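You operate a simulated robot arm through the tools that you are given. There is no shell and no other tool. Be economical: measure what you need, move in short steps, check, and stop when the job is done.

You run a simulated robot arm. Do the job below in one go: nothing can be reset, and whatever is moved stays where it is left.

TASK
Put the dryer back on line and shut the bypass last.
Fine: shut the vent first, open the inlet slowly, then the outlet.

The check looks at the end state, three seconds after you hand in, the way a careful person would. Anything else that was tipped, shoved, dropped, spilled or broken makes it a failure.

THE ROBOT
A 7-joint arm with a two-finger parallel gripper, fixed in place. Base frame: the origin is at the foot of the arm, x ahead of it, y to its left, z up. Readings come in cm, degrees, newtons and seconds.
Its first joint turns from -132.0 to 132.0 degrees. Payload 3.91 kg.
Tool frame: the origin (TCP) lies between the finger pads and is the grasp point; the fingertips stand 3 cm ahead of it; z points along the fingers, y is the line along which they close. The gripper opens to 11 cm. The fingers are 2 cm wide and 1 cm thick; the gripper's body (4.8 by 11.2 cm) begins 5.5 cm behind the TCP.
Orientation is told as [roll, pitch, yaw] about the base's x, y, z axes, in that order, counted from this pose: with the fingers straight down and closing along the base's y, the tool's x points along the base's -x, its y along +y and its z along -z.

THE INTERFACE
- The arm moves only by the tool move_arm. Its argument "rows" is a list of rows, each a list of 7 numbers: the turn, a rotation vector about the base's x, y, z in degrees, then the shift along the base's x, y, z in cm, then the finger opening in cm, from 0 to 11. In form: [[rx, ry, rz, x, y, z, claw], ...]. A call has 1 to 12 rows; each row shifts and turns the commanded pose from where the row before left it. Rows are played at 5 a second. More than 5 cm and 8.6 degrees between two rows, or a gripper value outside its range, and nothing of the call is played. Where a pose cannot be reached the arm comes as near as it can. A force on the tool above 90 N (or 10 N above the force at the start of the call, whichever is more), or a blocked arm, ends the call early, and 0.2 s more pass. Each finger travels about 10.8 cm/s and halts on what it meets, pressing with about 34 N; the grip force reading is that of the motor and also rises with nothing between the fingers. The clock runs only during rows and for 0.2 s after the last one: add rows that do not move to give the fingers time. It gives the time, the measured TCP pose, the force on the tool (base axes), the opening and the grip force at its end, in the units of the frame above (readings bear some noise), with the torque about the TCP (base axes, N m) and any sound that the robot's microphone picked up.
- Cameras (640 x 400 px; columns grow to the right, rows downward): "scene" is fixed at [22, 64.97, 137.93]; the picture's right is [0.77, 0.64, 0.00], its down [0.54, -0.64, -0.54] and it looks along [-0.35, 0.42, -0.84] (base axes); focal length 214 px, centre (320, 200). "wrist" rides on the gripper at [7.2, 1.7, -10.3] in the tool frame; the picture's right is [-0.23, 0.97, 0.00], its down [-0.76, -0.18, -0.62] and it looks along [-0.61, -0.14, 0.78] (tool axes); focal length 222 px, centre (320, 200). There is no depth. A picture from a camera that has moved, and an enlarged one, comes with that camera's place and axes in the base frame and with its lens.
- get_image(camera): a new picture of that camera. It takes no simulated time.
- zoom(camera, box): a new picture of the part [left, top, right, bottom] of that camera's present view, enlarged. It takes no simulated time.
- close_job(): hands the job in; it is judged then, once.

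Go step by step. Nothing tells you positions but the pictures and the camera data: compare them with the known pose of the tool, close in by small moves and look again before you grip or let go. Unless the task says otherwise, let go and move clear before handing in, and close with one line.

The tools are called after "Call:" by a JSON object that holds its "api" and its "payload". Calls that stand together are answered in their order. move_arm: Moves the arm, as the interface text tells. Its arguments: {"type":"object","properties":{"rows":{"type":"array","items":{"type":"array","items":{"type":"number"}}}},"required":["rows"]} The other tools are called the same way: get_image (camera) takes a picture; zoom (camera, box) takes an enlarged picture of a part of a camera's view; close_job () hands the job in.

At the start:

```text
time: 0.0
ee_pos: [1.96, 72.98, 109.21]
tool_rot: [0.0, 0.0, 0.1]
force: [-0.1, -0.7, 0.5]
moment: [0.02, 0.03, 0.0]
opening: 11.01
grasp_force: 0.0
```

scene: 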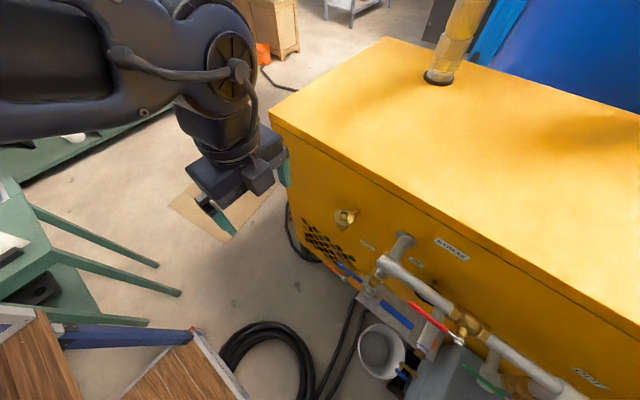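
wrist: 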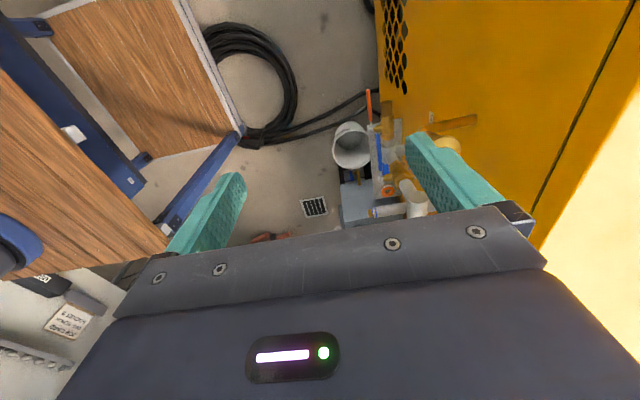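

I see a yellow dryer cabinet with pipes and several valves (blue, red and green levers). I'll zoom in to read the labels and lever states before moving.

Call:
{"api": "zoom", "payload": {"camera": "scene", "box": [320, 200, 480, 300]}}

Call:
{"api": "zoom", "payload": {"camera": "scene", "box": [320, 260, 480, 400]}}

Call:
{"api": "zoom", "payload": {"camera": "scene", "box": [440, 300, 640, 400]}}

Call:
{"api": "zoom", "payload": {"camera": "wrist", "box": [320, 70, 500, 230]}}

```text
4.00 times, centred on (400, 250) of scene
camera zoom: at [22.0, 64.97, 137.93], right [0.77, 0.64, 0.0], down [0.54, -0.64, -0.54], along [-0.35, 0.42, -0.84], focal length 858 px, centre (0, 0)
```

zoom: 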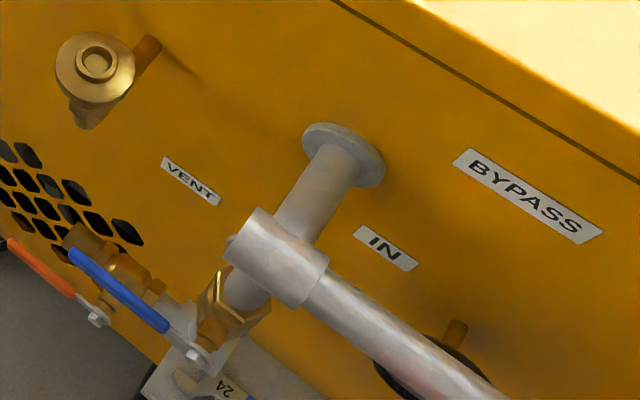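

```text
2.86 times, centred on (400, 330) of scene
camera zoom: at [22.0, 64.97, 137.93], right [0.77, 0.64, 0.0], down [0.54, -0.64, -0.54], along [-0.35, 0.42, -0.84], focal length 613 px, centre (91, -171)
```

zoom: 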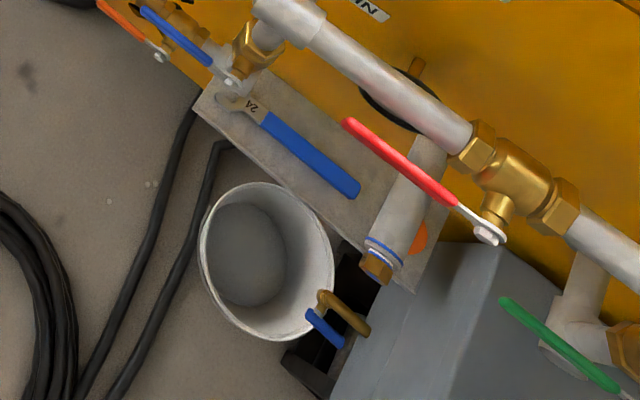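

```text
3.20 times, centred on (540, 350) of scene
camera zoom: at [22.0, 64.97, 137.93], right [0.77, 0.64, 0.0], down [0.54, -0.64, -0.54], along [-0.35, 0.42, -0.84], focal length 686 px, centre (-384, -280)
```

zoom: 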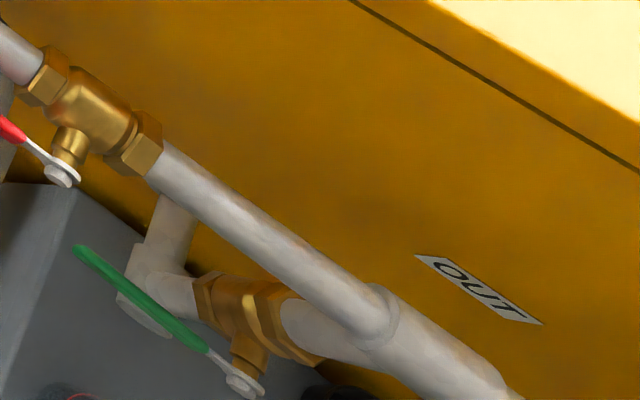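

```text
2.50 times, centred on (410, 150) of wrist
camera zoom: at [-5.27, 74.77, 119.74], right [0.23, 0.97, 0.0], down [0.76, -0.18, 0.62], along [0.61, -0.14, -0.78], focal length 555 px, centre (95, 325)
```

zoom: 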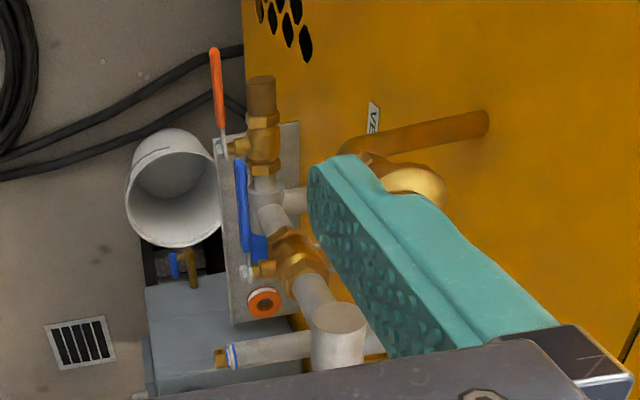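

The geometry from both cameras is consistent. The pipes stand about 10 cm in front of the cabinet face (y≈97), and all four levers turn in the x–z plane at y≈82:

| Valve | Lever colour | Pivot (x, z) | Lever lies | State |
|---|---|---|---|---|
| Vent | orange | (17.5, 66.7) | along its pipe | open |
| Inlet | blue | (25, 77) | across its pipe | shut |
| Outlet | green | (61.5, 77) | across its pipe | shut |
| Bypass | red | (43.6, 87) | along its pipe | open |

Next I'll pitch the tool to point at +y, back away a little, and look closer.

Call:
{"api": "move_arm", "payload": {"rows": [[8.2, 0, 0, 0, -1.5, 0, 11], [8.2, 0, 0, 0, -1.5, 0, 11], [8.2, 0, 0, 0, -1.5, 0, 11], [8.2, 0, 0, 0, -1.5, 0, 11], [8.2, 0, 0, 0, -1.5, 0, 11], [8.2, 0, 0, 0, -1.5, 0, 11], [8.2, 0, 0, 0, -1.5, 0, 11], [8.2, 0, 0, 0, -1.5, 0, 11], [8.2, 0, 0, 0, -1.5, 0, 11], [8.2, 0, 0, 0, -1.5, 0, 11], [8, 0, 0, 0, -1.5, 0, 11], [0, 0, 0, 0, 0, 0, 11]]}}

Call:
{"api": "get_image", "payload": {"camera": "scene"}}

Call:
{"api": "get_image", "payload": {"camera": "wrist"}}

```text
time: 2.6
ee_pos: [1.99, 56.54, 109.25]
tool_rot: [90.1, 0.0, 0.1]
force: [0.0, 0.1, 0.5]
moment: [0.01, -0.02, 0.0]
opening: 11.0
grasp_force: 0.1
```

```text
taken
```

scene: 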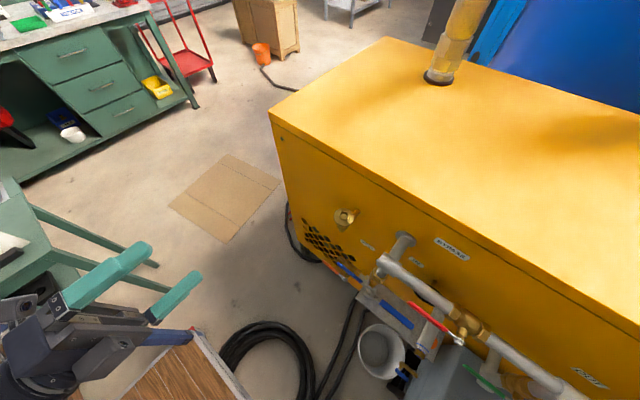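

```text
taken
camera wrist: at [-5.29, 46.24, 111.1], right [0.23, 0.0, 0.97], down [0.76, -0.62, -0.18], along [0.61, 0.78, -0.14], focal length 222 px, centre (320, 200)
```

wrist: 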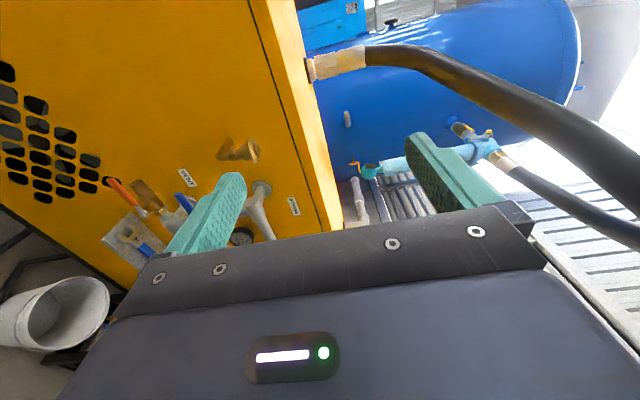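

The arm is clear, and the wood is the low cart near the base. I'll lower the tool to the valve level to see the levers and their stops.

Call:
{"api": "move_arm", "payload": {"rows": [[0, 0, 0, 0, 0, -4.5, 11], [0, 0, 0, 0, 0, -4.5, 11], [0, 0, 0, 0, 0, -4.5, 11], [0, 0, 0, 0, 0, -4.5, 11], [0, 0, 0, 0, 0, -4.5, 11], [0, 0, 0, 0, 0, -4.5, 11], [0, 0, 0, 0, 0, -4.5, 11], [0, 0, 0, 0, 0, -4, 11], [0, 0, 0, 0, 0, 0, 11]]}}

Call:
{"api": "get_image", "payload": {"camera": "wrist"}}

Call:
{"api": "get_image", "payload": {"camera": "scene"}}

```text
time: 4.6
ee_pos: [2.1, 56.59, 73.64]
tool_rot: [90.1, -0.1, 0.0]
force: [-0.7, -0.5, -0.9]
moment: [0.0, -0.02, 0.03]
opening: 11.0
grasp_force: 0.0
```

```text
taken
camera wrist: at [-5.18, 46.32, 75.37], right [0.23, 0.0, 0.97], down [0.76, -0.62, -0.18], along [0.61, 0.78, -0.14], focal length 222 px, centre (320, 200)
```

wrist: 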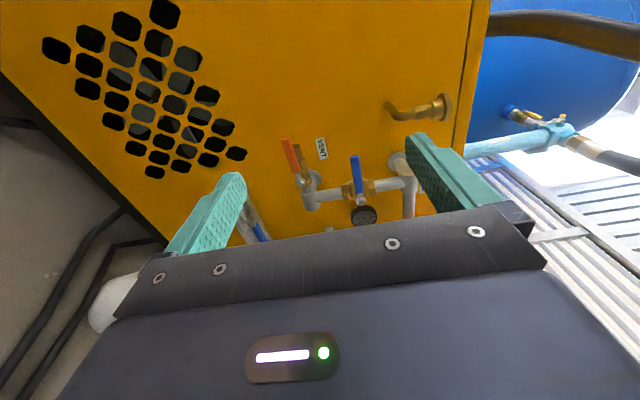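

```text
taken
```

scene: 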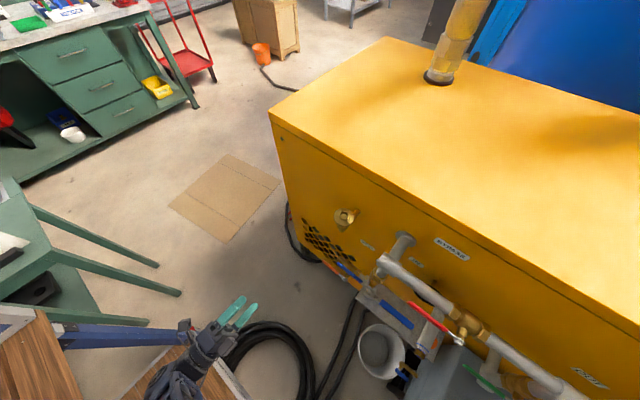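

Call:
{"api": "zoom", "payload": {"camera": "wrist", "box": [240, 120, 440, 245]}}

```text
3.20 times, centred on (340, 182) of wrist
camera zoom: at [-5.18, 46.32, 75.37], right [0.23, 0.0, 0.97], down [0.76, -0.62, -0.18], along [0.61, 0.78, -0.14], focal length 711 px, centre (256, 256)
```

zoom: 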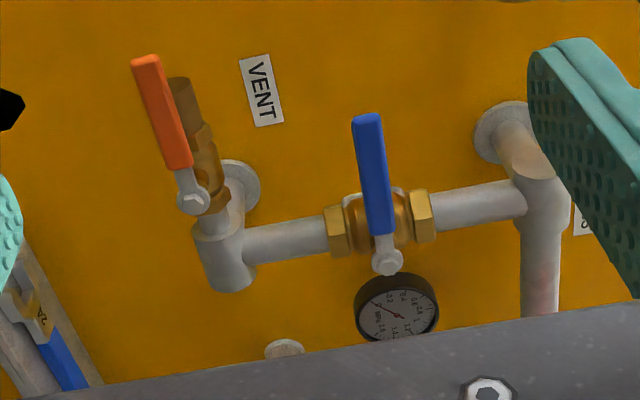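

I can see the vent tee, the inlet valve and the gauge clearly. I'll move closer to look for stops, which will tell me the turning direction.

Call:
{"api": "move_arm", "payload": {"rows": [[0, 0, 0, 2.3, 4, -0.8, 11], [0, 0, 0, 2.3, 4, -0.8, 11], [0, 0, 0, 2.3, 4, -0.8, 11], [0, 0, 0, 2.1, 3, -0.9, 11], [0, 0, 0, 0, 0, 0, 11]]}}

Call:
{"api": "get_image", "payload": {"camera": "wrist"}}

Call:
{"api": "zoom", "payload": {"camera": "wrist", "box": [220, 80, 440, 218]}}

Call:
{"api": "get_image", "payload": {"camera": "scene"}}

```text
time: 5.8
ee_pos: [10.96, 71.64, 70.44]
tool_rot: [90.0, -0.1, 0.0]
force: [-0.7, 0.3, 0.1]
moment: [0.02, 0.01, 0.01]
opening: 10.99
grasp_force: 0.0
```

```text
taken
camera wrist: at [3.72, 61.37, 72.23], right [0.23, 0.0, 0.97], down [0.76, -0.62, -0.18], along [0.61, 0.78, -0.14], focal length 222 px, centre (320, 200)
```

wrist: 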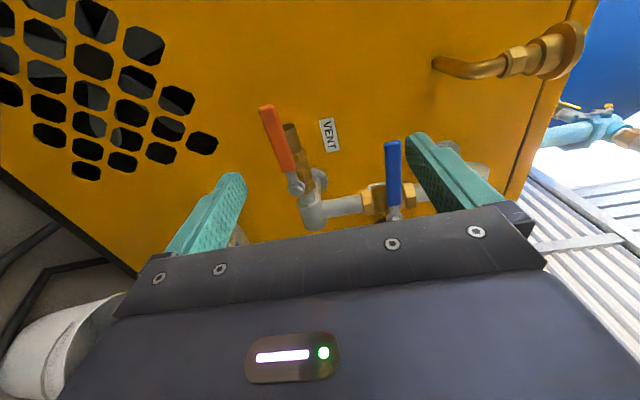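

```text
2.90 times, centred on (330, 149) of wrist
camera zoom: at [3.72, 61.37, 72.23], right [0.23, 0.0, 0.97], down [0.76, -0.62, -0.18], along [0.61, 0.78, -0.14], focal length 644 px, centre (291, 348)
```

zoom: 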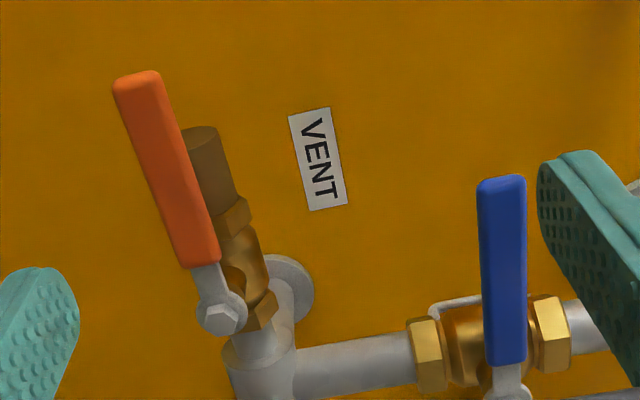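

```text
taken
```

scene: 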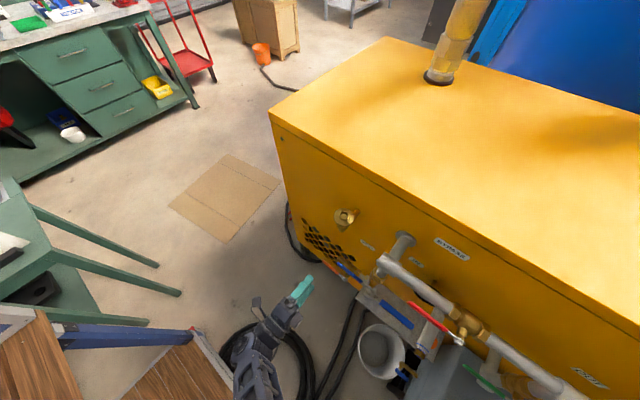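

There's no visible stop on the vent. Its lever is at z≈66.3, y≈82, with the sleeve from x≈8.3 to 15.2. I'll line up near the sleeve end with a part-open grip and check.

Call:
{"api": "move_arm", "payload": {"rows": [[0, 0, 0, -1.4, 0, -4.1, 8], [0, 0, 0, 0, 2, 0, 5], [0, 0, 0, 0, 2, 0, 5], [0, 0, 0, 0, 0, 0, 5]]}}

Call:
{"api": "get_image", "payload": {"camera": "wrist"}}

Call:
{"api": "zoom", "payload": {"camera": "scene", "box": [260, 220, 420, 320]}}

```text
time: 6.8
ee_pos: [9.37, 75.54, 66.42]
tool_rot: [90.0, 0.0, 0.1]
force: [0.0, 0.1, 0.0]
moment: [-0.01, -0.01, -0.01]
opening: 5.0
grasp_force: 0.0
```

```text
taken
camera wrist: at [2.19, 65.2, 68.27], right [0.23, 0.0, 0.97], down [0.76, -0.62, -0.18], along [0.61, 0.78, -0.14], focal length 222 px, centre (320, 200)
```

wrist: 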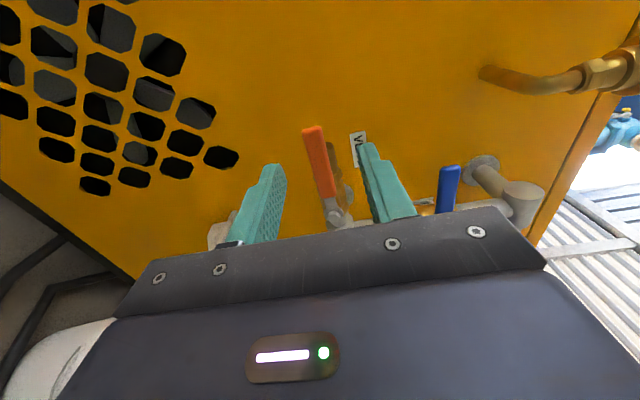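

```text
4.00 times, centred on (340, 270) of scene
camera zoom: at [22.0, 64.97, 137.93], right [0.77, 0.64, 0.0], down [0.54, -0.64, -0.54], along [-0.35, 0.42, -0.84], focal length 858 px, centre (240, -80)
```

zoom: 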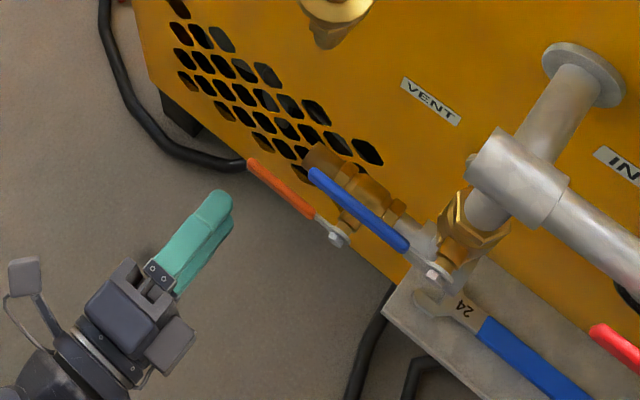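

The fingers straddle the orange lever. I'll advance and close on it.

Call:
{"api": "move_arm", "payload": {"rows": [[0, 0, 0, 0.2, 2, -0.1, 5], [0, 0, 0, 0, 2, 0, 5], [0, 0, 0, 0, 1.5, 0, 5], [0, 0, 0, 0, 0, 0, 5]]}}

Call:
{"api": "get_image", "payload": {"camera": "wrist"}}

Call:
{"api": "zoom", "payload": {"camera": "scene", "box": [260, 220, 420, 320]}}

```text
time: 7.8
ee_pos: [9.69, 81.25, 66.34]
tool_rot: [90.0, 0.0, 0.0]
force: [0.6, 0.4, -1.1]
moment: [0.0, 0.0, -0.01]
opening: 5.02
grasp_force: 0.0
```

```text
taken
camera wrist: at [2.44, 70.92, 68.21], right [0.23, 0.0, 0.97], down [0.76, -0.62, -0.18], along [0.61, 0.78, -0.14], focal length 222 px, centre (320, 200)
```

wrist: 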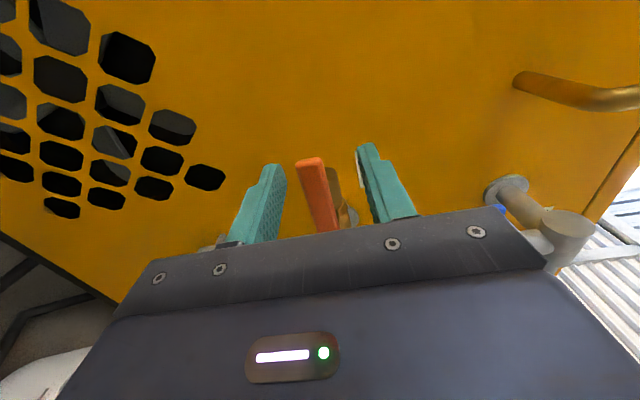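

```text
4.00 times, centred on (340, 270) of scene
camera zoom: at [22.0, 64.97, 137.93], right [0.77, 0.64, 0.0], down [0.54, -0.64, -0.54], along [-0.35, 0.42, -0.84], focal length 858 px, centre (240, -80)
```

zoom: 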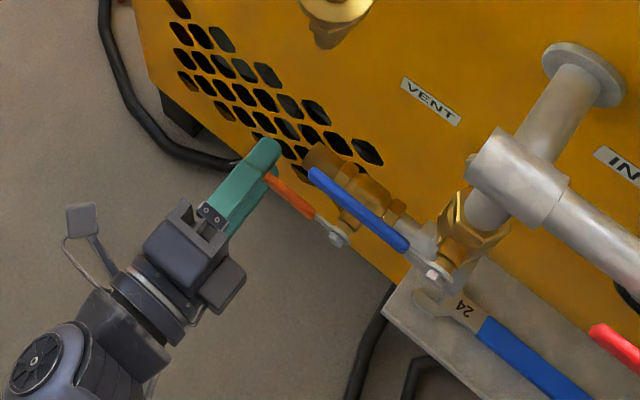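

Call:
{"api": "move_arm", "payload": {"rows": [[0, 0, 0, 0, 0, 0, 3], [0, 0, 0, 0, 0, 0, 1], [0, 0, 0, 0, 0, 0, 0.5], [0, 0, 0, 0, 0, 0, 0.5], [0, 0, 0, 0, 0, 0, 0.5]]}}

```text
time: 9.0
ee_pos: [9.67, 81.15, 66.04]
tool_rot: [89.8, 0.1, 0.1]
force: [1.3, -3.2, -44.5]
moment: [-0.49, 0.87, -0.26]
opening: 1.68
grasp_force: 45.2
```

The grip pulled the lever off-centre by a few millimetres. I'll ease the tool down to relieve the side load.

Call:
{"api": "move_arm", "payload": {"rows": [[0, 0, 0, 0, 0, -0.15, 0.5], [0, 0, 0, 0, 0, -0.15, 0.5], [0, 0, 0, 0, 0, 0, 0.5]]}}

```text
time: 9.8
ee_pos: [9.67, 81.11, 66.15]
tool_rot: [90.2, -0.1, 0.1]
force: [-4.9, 3.0, -25.6]
moment: [-0.27, 0.35, 0.19]
opening: 1.69
grasp_force: 44.9
```

Now a small trial turn upward, which is clockwise seen from the front and the usual closing sense.

Call:
{"api": "move_arm", "payload": {"rows": [[0, 3, 0, 0.01, 0, 0.41, 0.5], [0, 3, 0, 0.03, 0, 0.4, 0.5], [0, 0, 0, 0, 0, 0, 0.5]]}}

```text
time: 10.6
ee_pos: [9.87, 81.06, 66.34]
tool_rot: [89.6, 6.0, 0.0]
force: [-13.3, 31.0, -81.8]
moment: [-0.51, -0.83, -0.73]
opening: 1.78
grasp_force: 45.4
```

The lever resists at 82 N without moving, which looks like a stop. I'll return and try the other direction.

Call:
{"api": "move_arm", "payload": {"rows": [[0, -3, 0, -0.03, 0, -0.4, 0.5], [0, -3, 0, -0.01, 0, -0.41, 0.5], [0, -3, 0, 0.01, 0, -0.41, 0.5], [0, -3, 0, 0.03, 0, -0.4, 0.5], [0, 0, 0, 0, 0, 0, 0.5]]}}

```text
time: 11.8
ee_pos: [9.75, 81.08, 65.34]
tool_rot: [90.1, -5.9, 0.0]
force: [-6.4, -12.2, -7.8]
moment: [-0.17, 0.69, 0.13]
opening: 1.66
grasp_force: 45.1
```

It turns freely downward, so the vent closes that way. I'll continue along the arc.

Call:
{"api": "move_arm", "payload": {"rows": [[0, -7, 0, 0.157, 0, -0.933, 0.5], [0, -7, 0, 0.268, 0, -0.908, 0.5], [0, -7, 0, 0.378, 0, -0.867, 0.5], [0, -7, 0, 0.48, 0, -0.816, 0.5], [0, -7, 0, 0.576, 0, -0.75, 0.5], [0, 0, 0, 0, 0, 0, 0.5]]}}

Call:
{"api": "get_image", "payload": {"camera": "wrist"}}

```text
time: 13.2
ee_pos: [11.77, 81.02, 60.81]
tool_rot: [89.9, -41.0, 0.2]
force: [-20.6, 15.1, -29.4]
moment: [-0.38, 0.65, 0.33]
opening: 1.66
grasp_force: 44.7
```

```text
taken
camera wrist: at [5.12, 70.74, 57.43], right [-0.47, 0.0, 0.88], down [0.69, -0.62, 0.37], along [0.55, 0.78, 0.29], focal length 222 px, centre (320, 200)
```

wrist: 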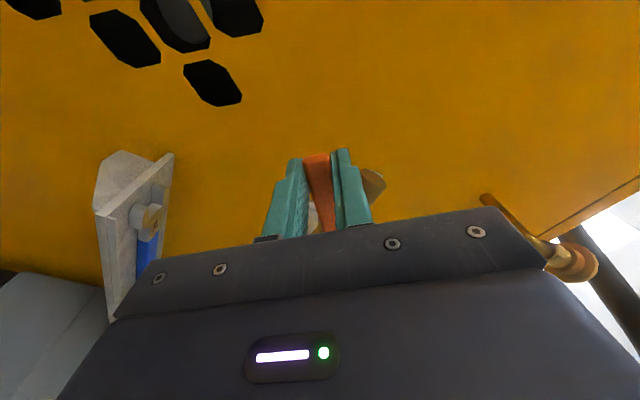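

Call:
{"api": "move_arm", "payload": {"rows": [[0, -7, 0, 0.663, 0, -0.675, 0.5], [0, -7, 0, 0.741, 0, -0.589, 0.5], [0, -7, 0, 0.807, 0, -0.495, 0.5], [0, -7, 0, 0.861, 0, -0.392, 0.5], [0, -7, 0, 0.902, 0, -0.285, 0.5], [0, 0, 0, 0, 0, 0, 0.5]]}}

Call:
{"api": "get_image", "payload": {"camera": "wrist"}}

Call:
{"api": "zoom", "payload": {"camera": "scene", "box": [260, 220, 420, 320]}}

```text
time: 14.6
ee_pos: [15.7, 81.01, 58.38]
tool_rot: [89.5, -76.1, 0.5]
force: [5.3, -15.9, -30.0]
moment: [-0.33, 0.99, -0.13]
opening: 1.68
grasp_force: 45.0
```

```text
taken
camera wrist: at [12.32, 70.72, 51.83], right [-0.89, 0.0, 0.45], down [0.36, -0.62, 0.7], along [0.28, 0.78, 0.55], focal length 222 px, centre (320, 200)
```

wrist: 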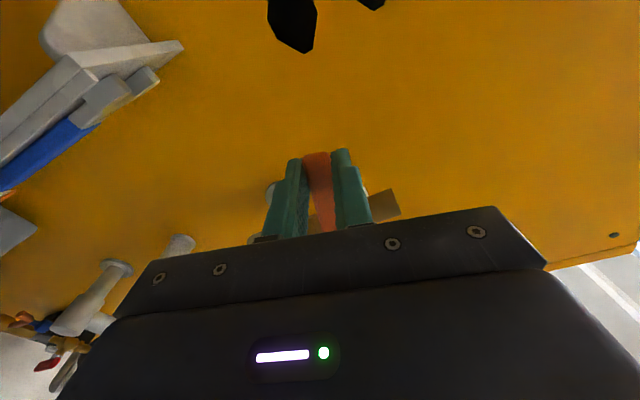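

```text
4.00 times, centred on (340, 270) of scene
camera zoom: at [22.0, 64.97, 137.93], right [0.77, 0.64, 0.0], down [0.54, -0.64, -0.54], along [-0.35, 0.42, -0.84], focal length 858 px, centre (240, -80)
```

zoom: 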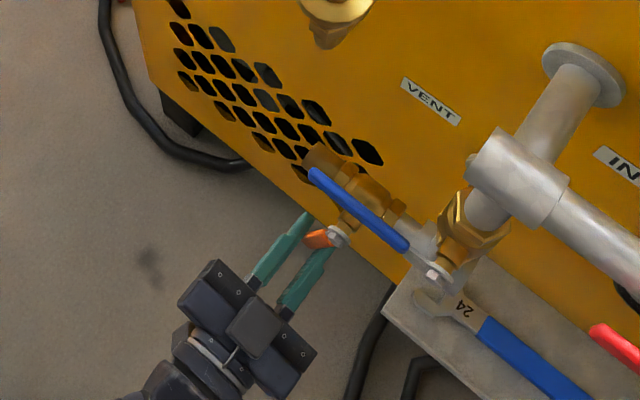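

About 14° remain. I'll continue to the stop.

Call:
{"api": "move_arm", "payload": {"rows": [[0, -7, 0, 0.931, 0, -0.172, 0.5], [0, -4, 0, 0.55, 0, -0.04, 0.5], [0, -3, 0, 0.4, 0, 0, 0.5], [0, -3, 0, 0.35, 0, 0.05, 0.5], [0, 0, 0, 0, 0, 0, 0.5]]}}

Call:
{"api": "get_image", "payload": {"camera": "wrist"}}

```text
time: 15.8
ee_pos: [17.75, 81.09, 58.25]
tool_rot: [-87.3, -87.0, 177.4]
force: [0.0, -5.4, -36.7]
moment: [-0.68, 0.93, -0.02]
opening: 1.73
grasp_force: 45.1
```

```text
taken
camera wrist: at [16.54, 70.72, 50.99], right [-0.98, 0.0, 0.18], down [0.14, -0.62, 0.77], along [0.11, 0.78, 0.61], focal length 222 px, centre (320, 200)
```

wrist: 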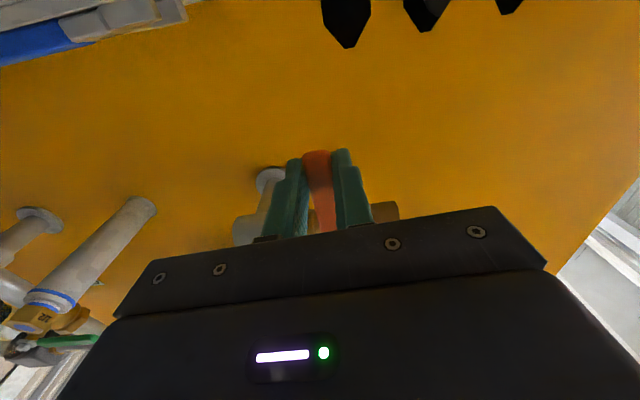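

The lever is at about 92° and I feel no stop yet. I'll nudge slightly further to confirm.

Call:
{"api": "move_arm", "payload": {"rows": [[0, -1, 0, 0.3, 0, -0.05, 0.5], [0, -1, 0, 0.3, 0, -0.05, 0.5], [0, 0, 0, 0, 0, 0, 0.5]]}}

```text
time: 16.6
ee_pos: [18.0, 81.09, 58.09]
tool_rot: [-89.1, -85.1, 179.7]
force: [-49.7, -17.7, -22.7]
moment: [-0.29, 0.68, 0.37]
opening: 1.77
grasp_force: 45.5
```

The stop is felt at −50 N, so the vent is fully shut. I'll relax, open the fingers and back straight out.

Call:
{"api": "move_arm", "payload": {"rows": [[0, 0, 0, -0.3, 0, 0, 0.5], [0, 0, 0, 0, 0, 0, 2.5], [0, 0, 0, 0, 0, 0, 4], [0, 0, 0, 0, 0, 0, 4], [0, 0, 0, 0, -3, 0, 4], [0, 0, 0, 0, -4, 0, 4], [0, 0, 0, 0, -4, 0, 4], [0, 0, 0, 0, 0, 0, 4]]}}

Call:
{"api": "get_image", "payload": {"camera": "wrist"}}

Call:
{"api": "zoom", "payload": {"camera": "scene", "box": [260, 220, 420, 320]}}

```text
time: 18.4
ee_pos: [18.23, 70.15, 58.18]
tool_rot: [-90.0, -85.0, -180.1]
force: [0.3, -0.1, -0.5]
moment: [0.0, -0.01, 0.02]
opening: 3.98
grasp_force: 0.0
```

```text
taken
camera wrist: at [17.12, 59.87, 50.99], right [-0.99, 0.0, 0.14], down [0.11, -0.62, 0.77], along [0.09, 0.78, 0.62], focal length 222 px, centre (320, 200)
```

wrist: 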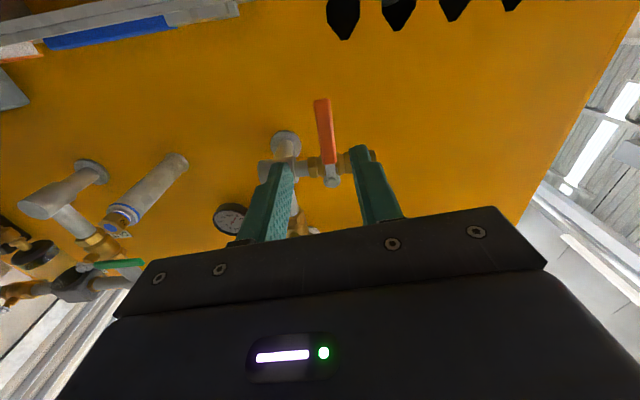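

```text
4.00 times, centred on (340, 270) of scene
camera zoom: at [22.0, 64.97, 137.93], right [0.77, 0.64, 0.0], down [0.54, -0.64, -0.54], along [-0.35, 0.42, -0.84], focal length 858 px, centre (240, -80)
```

zoom: 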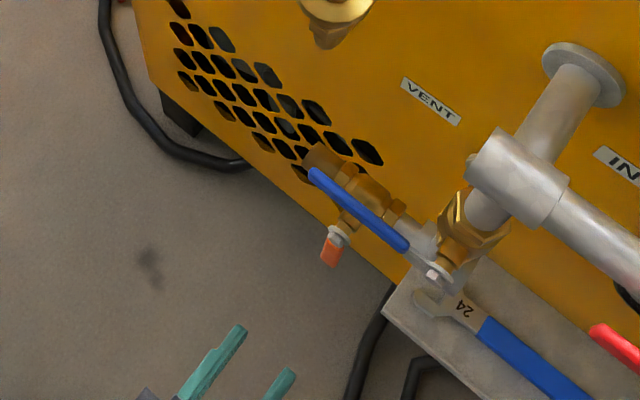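

The vent lever now stands perpendicular to its pipe. Next is the inlet, so I'll rotate back to level and move in front of the blue lever at z≈77.4.

Call:
{"api": "move_arm", "payload": {"rows": [[0, 7.9, 0, -0.2, 0, 1.6, 5], [0, 7.9, 0, -0.2, 0, 1.6, 5], [0, 7.9, 0, -0.2, 0, 1.6, 5], [0, 7.9, 0, -0.2, 0, 1.6, 5], [0, 7.9, 0, -0.2, 0, 1.6, 5], [0, 7.9, 0, -0.2, 0, 1.6, 5], [0, 7.9, 0, -0.2, 0, 1.6, 5], [0, 7.9, 0, -0.2, 0, 1.6, 5], [0, 7.9, 0, -0.2, 0, 1.6, 5], [0, 7.9, 0, -0.2, 0, 1.6, 5], [0, 7.9, 0, -0.2, 0, 1.6, 5], [0, 7.9, 0, 0, 0, 1.6, 5]]}}

Call:
{"api": "get_image", "payload": {"camera": "wrist"}}

Call:
{"api": "zoom", "payload": {"camera": "wrist", "box": [240, 100, 420, 240]}}

```text
time: 21.0
ee_pos: [16.13, 69.84, 77.37]
tool_rot: [89.9, -0.1, 0.0]
force: [0.9, -0.5, 0.0]
moment: [0.01, 0.01, -0.03]
opening: 5.02
grasp_force: 0.0
```

```text
taken
camera wrist: at [8.87, 59.69, 79.17], right [0.23, 0.0, 0.97], down [0.76, -0.62, -0.18], along [0.61, 0.78, -0.14], focal length 222 px, centre (320, 200)
```

wrist: 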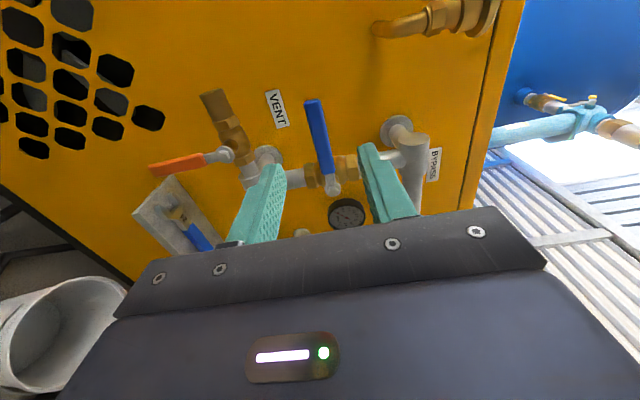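

```text
2.86 times, centred on (330, 170) of wrist
camera zoom: at [8.87, 59.69, 79.17], right [0.23, 0.0, 0.97], down [0.76, -0.62, -0.18], along [0.61, 0.78, -0.14], focal length 635 px, centre (291, 286)
```

zoom: 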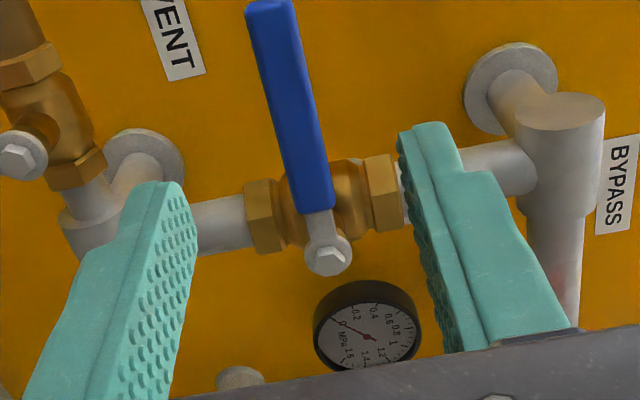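

The blue lever is at z≈77.0 with its pivot at x≈25.2, and the gauge reads about 0. I'll advance and grip near its end.

Call:
{"api": "move_arm", "payload": {"rows": [[0, 0, 0, 0.2, 4, -0.35, 5], [0, 0, 0, 0, 4, 0, 5], [0, 0, 0, 0, 2.8, 0, 5], [0, 0, 0, 0, 0, 0, 3], [0, 0, 0, 0, 0, 0, 1], [0, 0, 0, 0, 0, 0, 0.8], [0, 0, 0, 0, 0, 0, 0.8]]}}

Call:
{"api": "zoom", "payload": {"camera": "scene", "box": [260, 220, 420, 320]}}

Call:
{"api": "get_image", "payload": {"camera": "wrist"}}

```text
time: 22.6
ee_pos: [16.39, 80.89, 77.0]
tool_rot: [89.9, -0.2, 0.1]
force: [-0.2, 11.9, -4.1]
moment: [-0.08, 0.27, 0.21]
opening: 1.65
grasp_force: 44.6
```

```text
4.00 times, centred on (340, 270) of scene
camera zoom: at [22.0, 64.97, 137.93], right [0.77, 0.64, 0.0], down [0.54, -0.64, -0.54], along [-0.35, 0.42, -0.84], focal length 858 px, centre (240, -80)
```

zoom: 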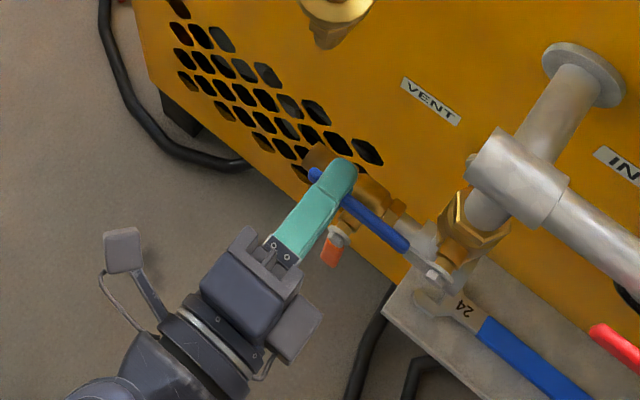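

```text
taken
camera wrist: at [8.99, 70.55, 78.76], right [0.22, 0.0, 0.97], down [0.76, -0.62, -0.18], along [0.61, 0.78, -0.14], focal length 222 px, centre (320, 200)
```

wrist: 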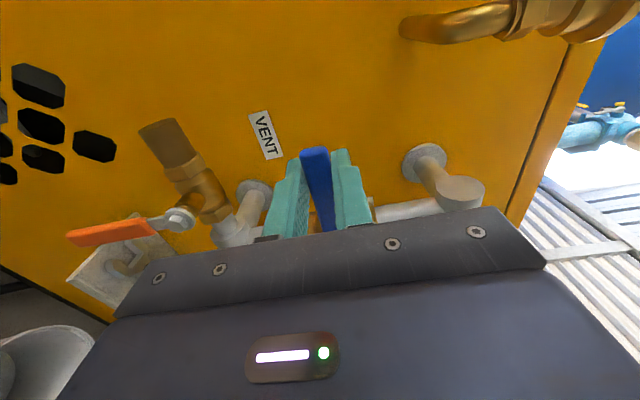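

I have a good centred grip. I'll try a gentle turn downward, 2° per row.

Call:
{"api": "move_arm", "payload": {"rows": [[0, -2, 0, 0.0, 0, -0.31, 0.8], [0, -2, 0, 0.02, 0, -0.31, 0.8], [0, 0, 0, 0, 0, 0, 0.8]]}}

```text
time: 23.4
ee_pos: [16.17, 80.84, 76.36]
tool_rot: [90.0, -4.2, 0.0]
force: [3.7, -4.5, -1.0]
moment: [0.06, 0.08, -0.34]
opening: 1.68
grasp_force: 45.1
```

It moves freely downward. I'll open it slowly along the arc, at about 10°/s with pauses.

Call:
{"api": "move_arm", "payload": {"rows": [[0, -2, 0, 0.027, 0, -0.306, 0.8], [0, -2, 0, 0.037, 0, -0.305, 0.8], [0, -2, 0, 0.048, 0, -0.303, 0.8], [0, -2, 0, 0.059, 0, -0.301, 0.8], [0, -2, 0, 0.069, 0, -0.299, 0.8], [0, -2, 0, 0.079, 0, -0.297, 0.8], [0, -2, 0, 0.09, 0, -0.294, 0.8], [0, -2, 0, 0.1, 0, -0.29, 0.8], [0, -2, 0, 0.11, 0, -0.287, 0.8], [0, -2, 0, 0.12, 0, -0.283, 0.8], [0, -2, 0, 0.13, 0, -0.278, 0.8], [0, -2, 0, 0.139, 0, -0.274, 0.8]]}}

Call:
{"api": "get_image", "payload": {"camera": "wrist"}}

Call:
{"api": "zoom", "payload": {"camera": "scene", "box": [300, 220, 460, 320]}}

```text
time: 26.0
ee_pos: [17.24, 80.84, 72.79]
tool_rot: [90.1, -28.2, 0.0]
force: [9.4, 11.0, 4.5]
moment: [0.13, 0.06, -0.23]
opening: 1.67
grasp_force: 44.8
```

```text
taken
camera wrist: at [10.06, 70.55, 71.06], right [-0.26, 0.0, 0.97], down [0.76, -0.62, 0.2], along [0.6, 0.78, 0.16], focal length 222 px, centre (320, 200)
```

wrist: 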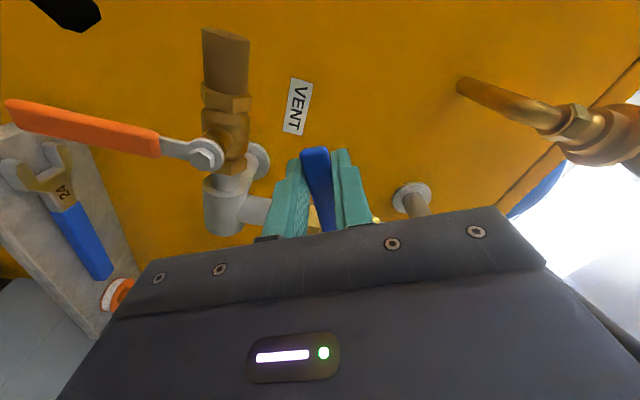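

```text
4.00 times, centred on (380, 270) of scene
camera zoom: at [22.0, 64.97, 137.93], right [0.77, 0.64, 0.0], down [0.54, -0.64, -0.54], along [-0.35, 0.42, -0.84], focal length 858 px, centre (80, -80)
```

zoom: 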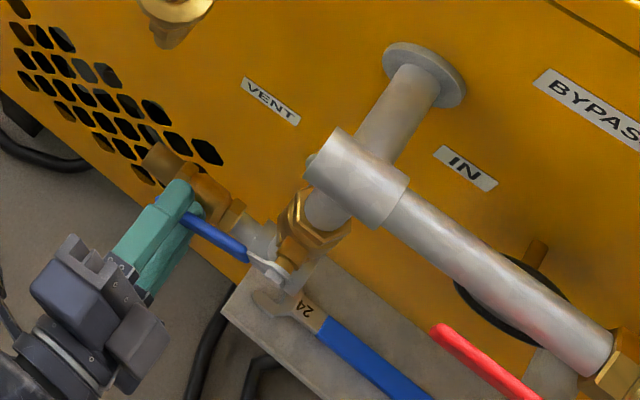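

Call:
{"api": "move_arm", "payload": {"rows": [[0, -2, 0, 0.149, 0, -0.268, 0.8], [0, -2, 0, 0.158, 0, -0.263, 0.8], [0, -2, 0, 0.167, 0, -0.257, 0.8], [0, -2, 0, 0.176, 0, -0.251, 0.8], [0, -2, 0, 0.185, 0, -0.245, 0.8], [0, -2, 0, 0.193, 0, -0.239, 0.8], [0, -2, 0, 0.201, 0, -0.232, 0.8], [0, -2, 0, 0.209, 0, -0.225, 0.8], [0, -2, 0, 0.217, 0, -0.217, 0.8], [0, -2, 0, 0.225, 0, -0.209, 0.8], [0, -2, 0, 0.232, 0, -0.201, 0.8], [0, -2, 0, 0.239, 0, -0.193, 0.8]]}}

```text
time: 28.6
ee_pos: [19.61, 80.79, 69.98]
tool_rot: [90.1, -52.2, 0.1]
force: [3.5, 12.7, 1.6]
moment: [-0.09, 0.14, 0.09]
opening: 1.68
grasp_force: 45.2
```

Call:
{"api": "move_arm", "payload": {"rows": [[0, -2, 0, 0.245, 0, -0.185, 0.8], [0, -2, 0, 0.251, 0, -0.176, 0.8], [0, -2, 0, 0.257, 0, -0.167, 0.8], [0, -2, 0, 0.263, 0, -0.158, 0.8], [0, -2, 0, 0.268, 0, -0.149, 0.8], [0, -2, 0, 0.274, 0, -0.139, 0.8], [0, -2, 0, 0.278, 0, -0.13, 0.8], [0, -2, 0, 0.283, 0, -0.12, 0.8], [0, -2, 0, 0.287, 0, -0.11, 0.8], [0, -2, 0, 0.29, 0, -0.1, 0.8], [0, -2, 0, 0.294, 0, -0.09, 0.8], [0, -2, 0, 0.297, 0, -0.079, 0.8]]}}

Call:
{"api": "get_image", "payload": {"camera": "wrist"}}

Call:
{"api": "zoom", "payload": {"camera": "scene", "box": [300, 220, 460, 320]}}

```text
time: 31.2
ee_pos: [22.86, 80.72, 68.45]
tool_rot: [89.6, -76.2, 0.4]
force: [-2.8, 7.2, -11.2]
moment: [0.33, 0.07, -0.04]
opening: 1.65
grasp_force: 45.3
```

```text
taken
camera wrist: at [19.52, 70.52, 61.97], right [-0.89, 0.0, 0.45], down [0.35, -0.62, 0.7], along [0.28, 0.78, 0.55], focal length 222 px, centre (320, 200)
```

wrist: 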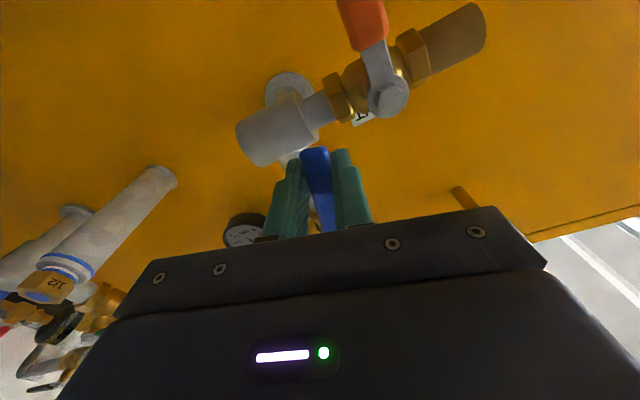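

```text
4.00 times, centred on (380, 270) of scene
camera zoom: at [22.0, 64.97, 137.93], right [0.77, 0.64, 0.0], down [0.54, -0.64, -0.54], along [-0.35, 0.42, -0.84], focal length 858 px, centre (80, -80)
```

zoom: 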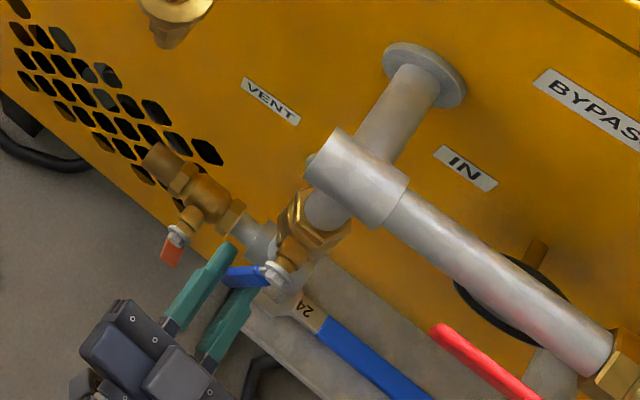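

Call:
{"api": "move_arm", "payload": {"rows": [[0, -2, 0, 0.299, 0, -0.069, 0.8], [0, -2, 0, 0.301, 0, -0.059, 0.8], [0, -2, 0, 0.303, 0, -0.048, 0.8], [0, -2, 0, 0.305, 0, -0.037, 0.8], [0, -2, 0, 0.306, 0, -0.027, 0.8], [0, -2, 0, 0.307, 0, -0.016, 0.8], [0, -2, 0, 0.307, 0, -0.005, 0.8], [0, 0, 0, 0, 0, 0, 0.8]]}}

```text
time: 33.0
ee_pos: [25.07, 80.87, 68.19]
tool_rot: [-93.0, -89.8, -177.0]
force: [-2.0, -13.9, 1.6]
moment: [0.3, 0.21, 0.03]
opening: 1.64
grasp_force: 45.0
```

Call:
{"api": "move_arm", "payload": {"rows": [[0, -1, 0, 0.25, 0, 0, 0.8], [0, -1, 0, 0.25, 0, 0, 0.8], [0, 0, 0, 0.15, 0, 0, 0.8], [0, 0, 0, 0, 0, 0, 0.8]]}}

Call:
{"api": "get_image", "payload": {"camera": "wrist"}}

```text
time: 34.0
ee_pos: [25.21, 80.82, 68.19]
tool_rot: [-88.4, -87.9, 178.9]
force: [-49.5, -5.6, -1.2]
moment: [-0.36, 0.47, 0.53]
opening: 1.67
grasp_force: 44.9
```

```text
taken
camera wrist: at [23.85, 70.53, 61.04], right [-0.98, -0.01, 0.19], down [0.15, -0.62, 0.77], along [0.11, 0.78, 0.61], focal length 222 px, centre (320, 200)
```

wrist: 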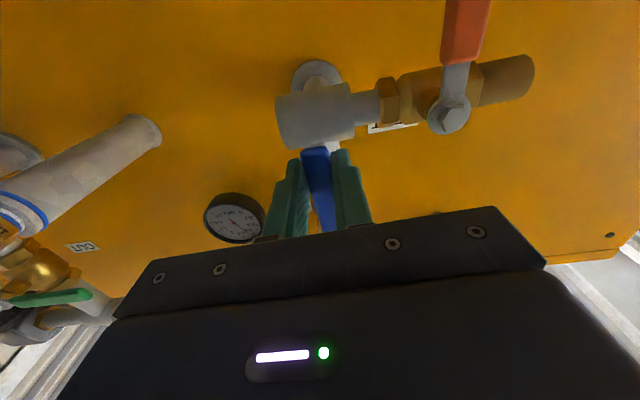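

The inlet is fully open against its stop, and the gauge has risen. I'll release and back out.

Call:
{"api": "move_arm", "payload": {"rows": [[0, 0, 0, -0.4, 0, 0, 0.8], [0, 0, 0, 0, 0, 0, 2.5], [0, 0, 0, 0, 0, 0, 4], [0, 0, 0, 0, 0, 0, 4], [0, 0, 0, 0, -3, 0, 4], [0, 0, 0, 0, -4, 0, 4], [0, 0, 0, 0, -4, 0, 4], [0, 0, 0, 0, -3, 0, 4], [0, 0, 0, 0, 0, 0, 4]]}}

Call:
{"api": "get_image", "payload": {"camera": "wrist"}}

Call:
{"api": "get_image", "payload": {"camera": "scene"}}

```text
time: 36.0
ee_pos: [25.26, 67.1, 68.13]
tool_rot: [-89.8, -87.9, 179.8]
force: [0.1, -0.1, 0.1]
moment: [-0.04, 0.01, 0.0]
opening: 3.98
grasp_force: 0.0
```

```text
taken
camera wrist: at [23.79, 56.68, 60.96], right [-0.98, 0.0, 0.19], down [0.15, -0.62, 0.77], along [0.12, 0.78, 0.61], focal length 222 px, centre (320, 200)
```

wrist: 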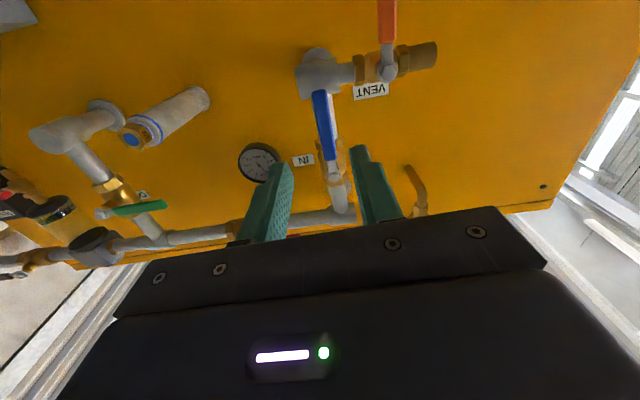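

```text
taken
```

scene: 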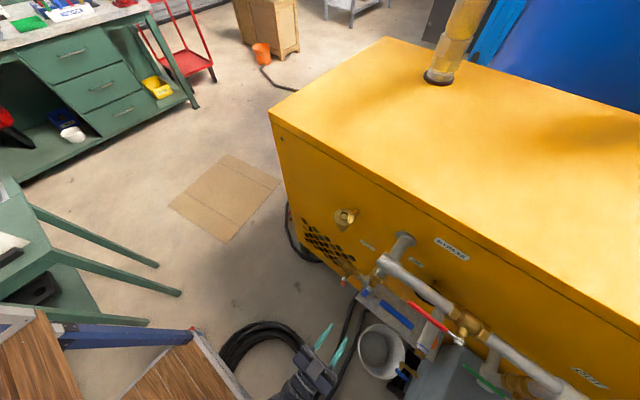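

Both the vent and inlet levers are in place. Next is the outlet: I'll level the tool and travel to in front of the green lever, keeping well clear of the pipes.

Call:
{"api": "move_arm", "payload": {"rows": [[0, 8, 0, 2.4, -0.5, 0.8, 5], [0, 8, 0, 2.4, -0.5, 0.8, 5], [0, 8, 0, 2.4, -0.5, 0.8, 5], [0, 8, 0, 2.4, -0.5, 0.8, 5], [0, 8, 0, 2.4, -0.5, 0.8, 5], [0, 8, 0, 2.4, 0, 0.8, 5], [0, 8, 0, 2.4, 0, 0.8, 5], [0, 8, 0, 2.4, 0, 0.8, 5], [0, 8, 0, 2.4, 0, 0.8, 5], [0, 8, 0, 2.4, 0, 0.8, 5], [0, 8, 0, 2.4, 0, 0.8, 5], [0, 0, 0, 0, 0, 0, 5]]}}

Call:
{"api": "get_image", "payload": {"camera": "wrist"}}

Call:
{"api": "zoom", "payload": {"camera": "wrist", "box": [240, 100, 420, 240]}}

Call:
{"api": "get_image", "payload": {"camera": "scene"}}

```text
time: 38.6
ee_pos: [51.51, 64.26, 77.11]
tool_rot: [90.1, -4.1, 0.0]
force: [-0.3, 0.6, -0.6]
moment: [-0.04, 0.01, 0.0]
opening: 5.02
grasp_force: 0.0
```

```text
taken
camera wrist: at [44.13, 54.02, 78.38], right [0.16, 0.0, 0.99], down [0.77, -0.62, -0.12], along [0.62, 0.78, -0.1], focal length 222 px, centre (320, 200)
```

wrist: 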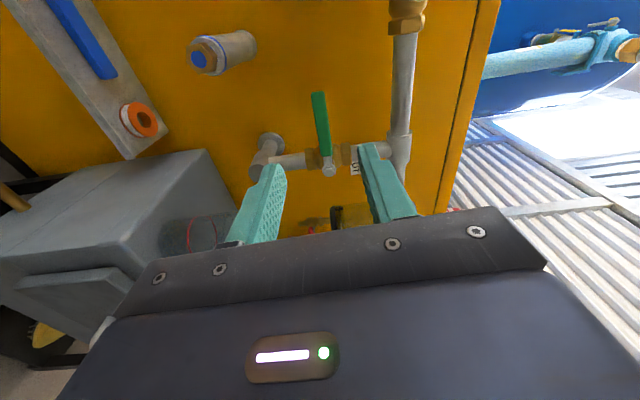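

```text
2.86 times, centred on (330, 170) of wrist
camera zoom: at [44.13, 54.02, 78.38], right [0.16, 0.0, 0.99], down [0.77, -0.62, -0.12], along [0.62, 0.78, -0.1], focal length 635 px, centre (291, 286)
```

zoom: 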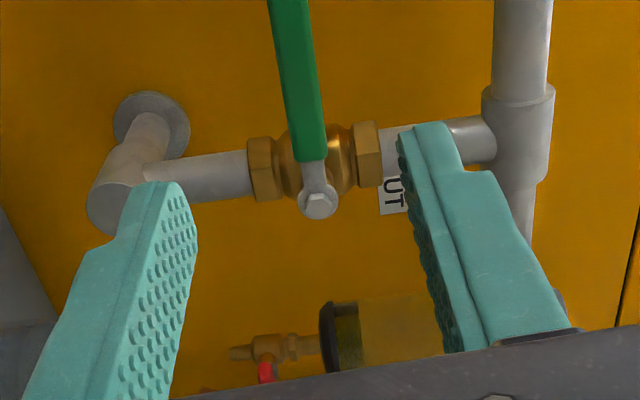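

```text
taken
```

scene: 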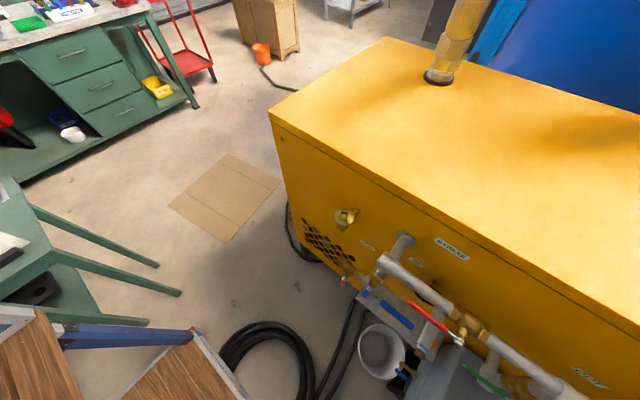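

The green lever is at z≈77.0 with its pivot at x≈61.0 and tip at x≈50.8. I'll correct the small tilt, advance and grip.

Call:
{"api": "move_arm", "payload": {"rows": [[0, 4, 0, 0.8, 4, -0.1, 5], [0, 0, 0, 0, 4, 0, 5], [0, 0, 0, 0, 4, 0, 5], [0, 0, 0, 0, 2, 0, 5], [0, 0, 0, 0, 0, 0, 5]]}}

Call:
{"api": "get_image", "payload": {"camera": "wrist"}}

```text
time: 39.8
ee_pos: [52.56, 78.28, 76.93]
tool_rot: [90.0, -0.2, 0.1]
force: [-0.1, -0.7, 0.8]
moment: [-0.01, 0.02, 0.0]
opening: 5.03
grasp_force: 0.1
```

```text
taken
camera wrist: at [45.16, 67.96, 78.68], right [0.22, 0.0, 0.97], down [0.76, -0.62, -0.18], along [0.61, 0.78, -0.14], focal length 222 px, centre (320, 200)
```

wrist: 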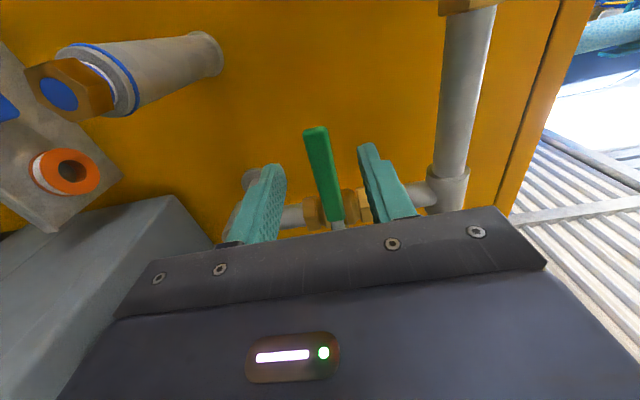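

Call:
{"api": "move_arm", "payload": {"rows": [[0, 0, 0, -0.1, 2.5, 0.05, 5], [0, 0, 0, 0, 0, 0, 3], [0, 0, 0, 0, 0, 0, 1], [0, 0, 0, 0, 0, 0, 0.8], [0, 0, 0, 0, 0, 0, 0.8], [0, -2, 0, 0.0, 0, -0.3, 0.8], [0, -2, 0, 0.02, 0, -0.3, 0.8], [0, 0, 0, 0, 0, 0, 0.8]]}}

```text
time: 41.6
ee_pos: [52.34, 80.88, 76.37]
tool_rot: [90.0, -4.2, 0.0]
force: [2.5, 13.2, -1.6]
moment: [-0.03, 0.11, 0.27]
opening: 1.66
grasp_force: 45.2
```

It's gripped and turns freely downward. I'll continue along the arc at a moderate pace.

Call:
{"api": "move_arm", "payload": {"rows": [[0, -4, 0, 0.063, 0, -0.604, 0.8], [0, -4, 0, 0.105, 0, -0.598, 0.8], [0, -4, 0, 0.147, 0, -0.589, 0.8], [0, -4, 0, 0.188, 0, -0.577, 0.8], [0, -4, 0, 0.227, 0, -0.563, 0.8], [0, -4, 0, 0.266, 0, -0.546, 0.8], [0, -4, 0, 0.304, 0, -0.526, 0.8], [0, -4, 0, 0.339, 0, -0.503, 0.8], [0, -4, 0, 0.374, 0, -0.478, 0.8], [0, -4, 0, 0.406, 0, -0.451, 0.8], [0, 0, 0, 0, 0, 0, 0.8]]}}

Call:
{"api": "get_image", "payload": {"camera": "wrist"}}

```text
time: 44.0
ee_pos: [54.79, 80.87, 70.89]
tool_rot: [89.9, -44.2, 0.0]
force: [-10.2, -18.7, -6.6]
moment: [-0.1, -0.23, 0.13]
opening: 1.66
grasp_force: 45.7
```

```text
taken
camera wrist: at [48.39, 70.54, 67.14], right [-0.52, 0.0, 0.86], down [0.67, -0.62, 0.4], along [0.53, 0.78, 0.32], focal length 222 px, centre (320, 200)
```

wrist: 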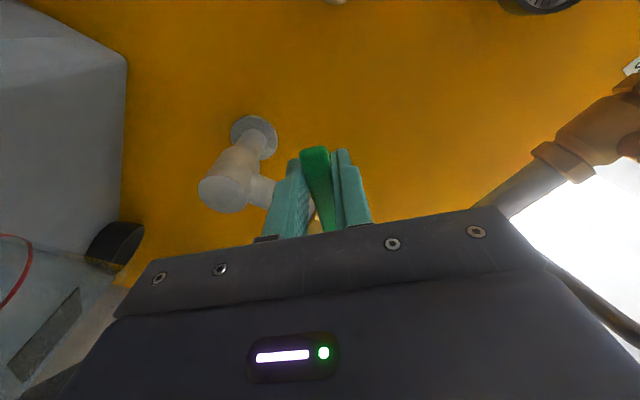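

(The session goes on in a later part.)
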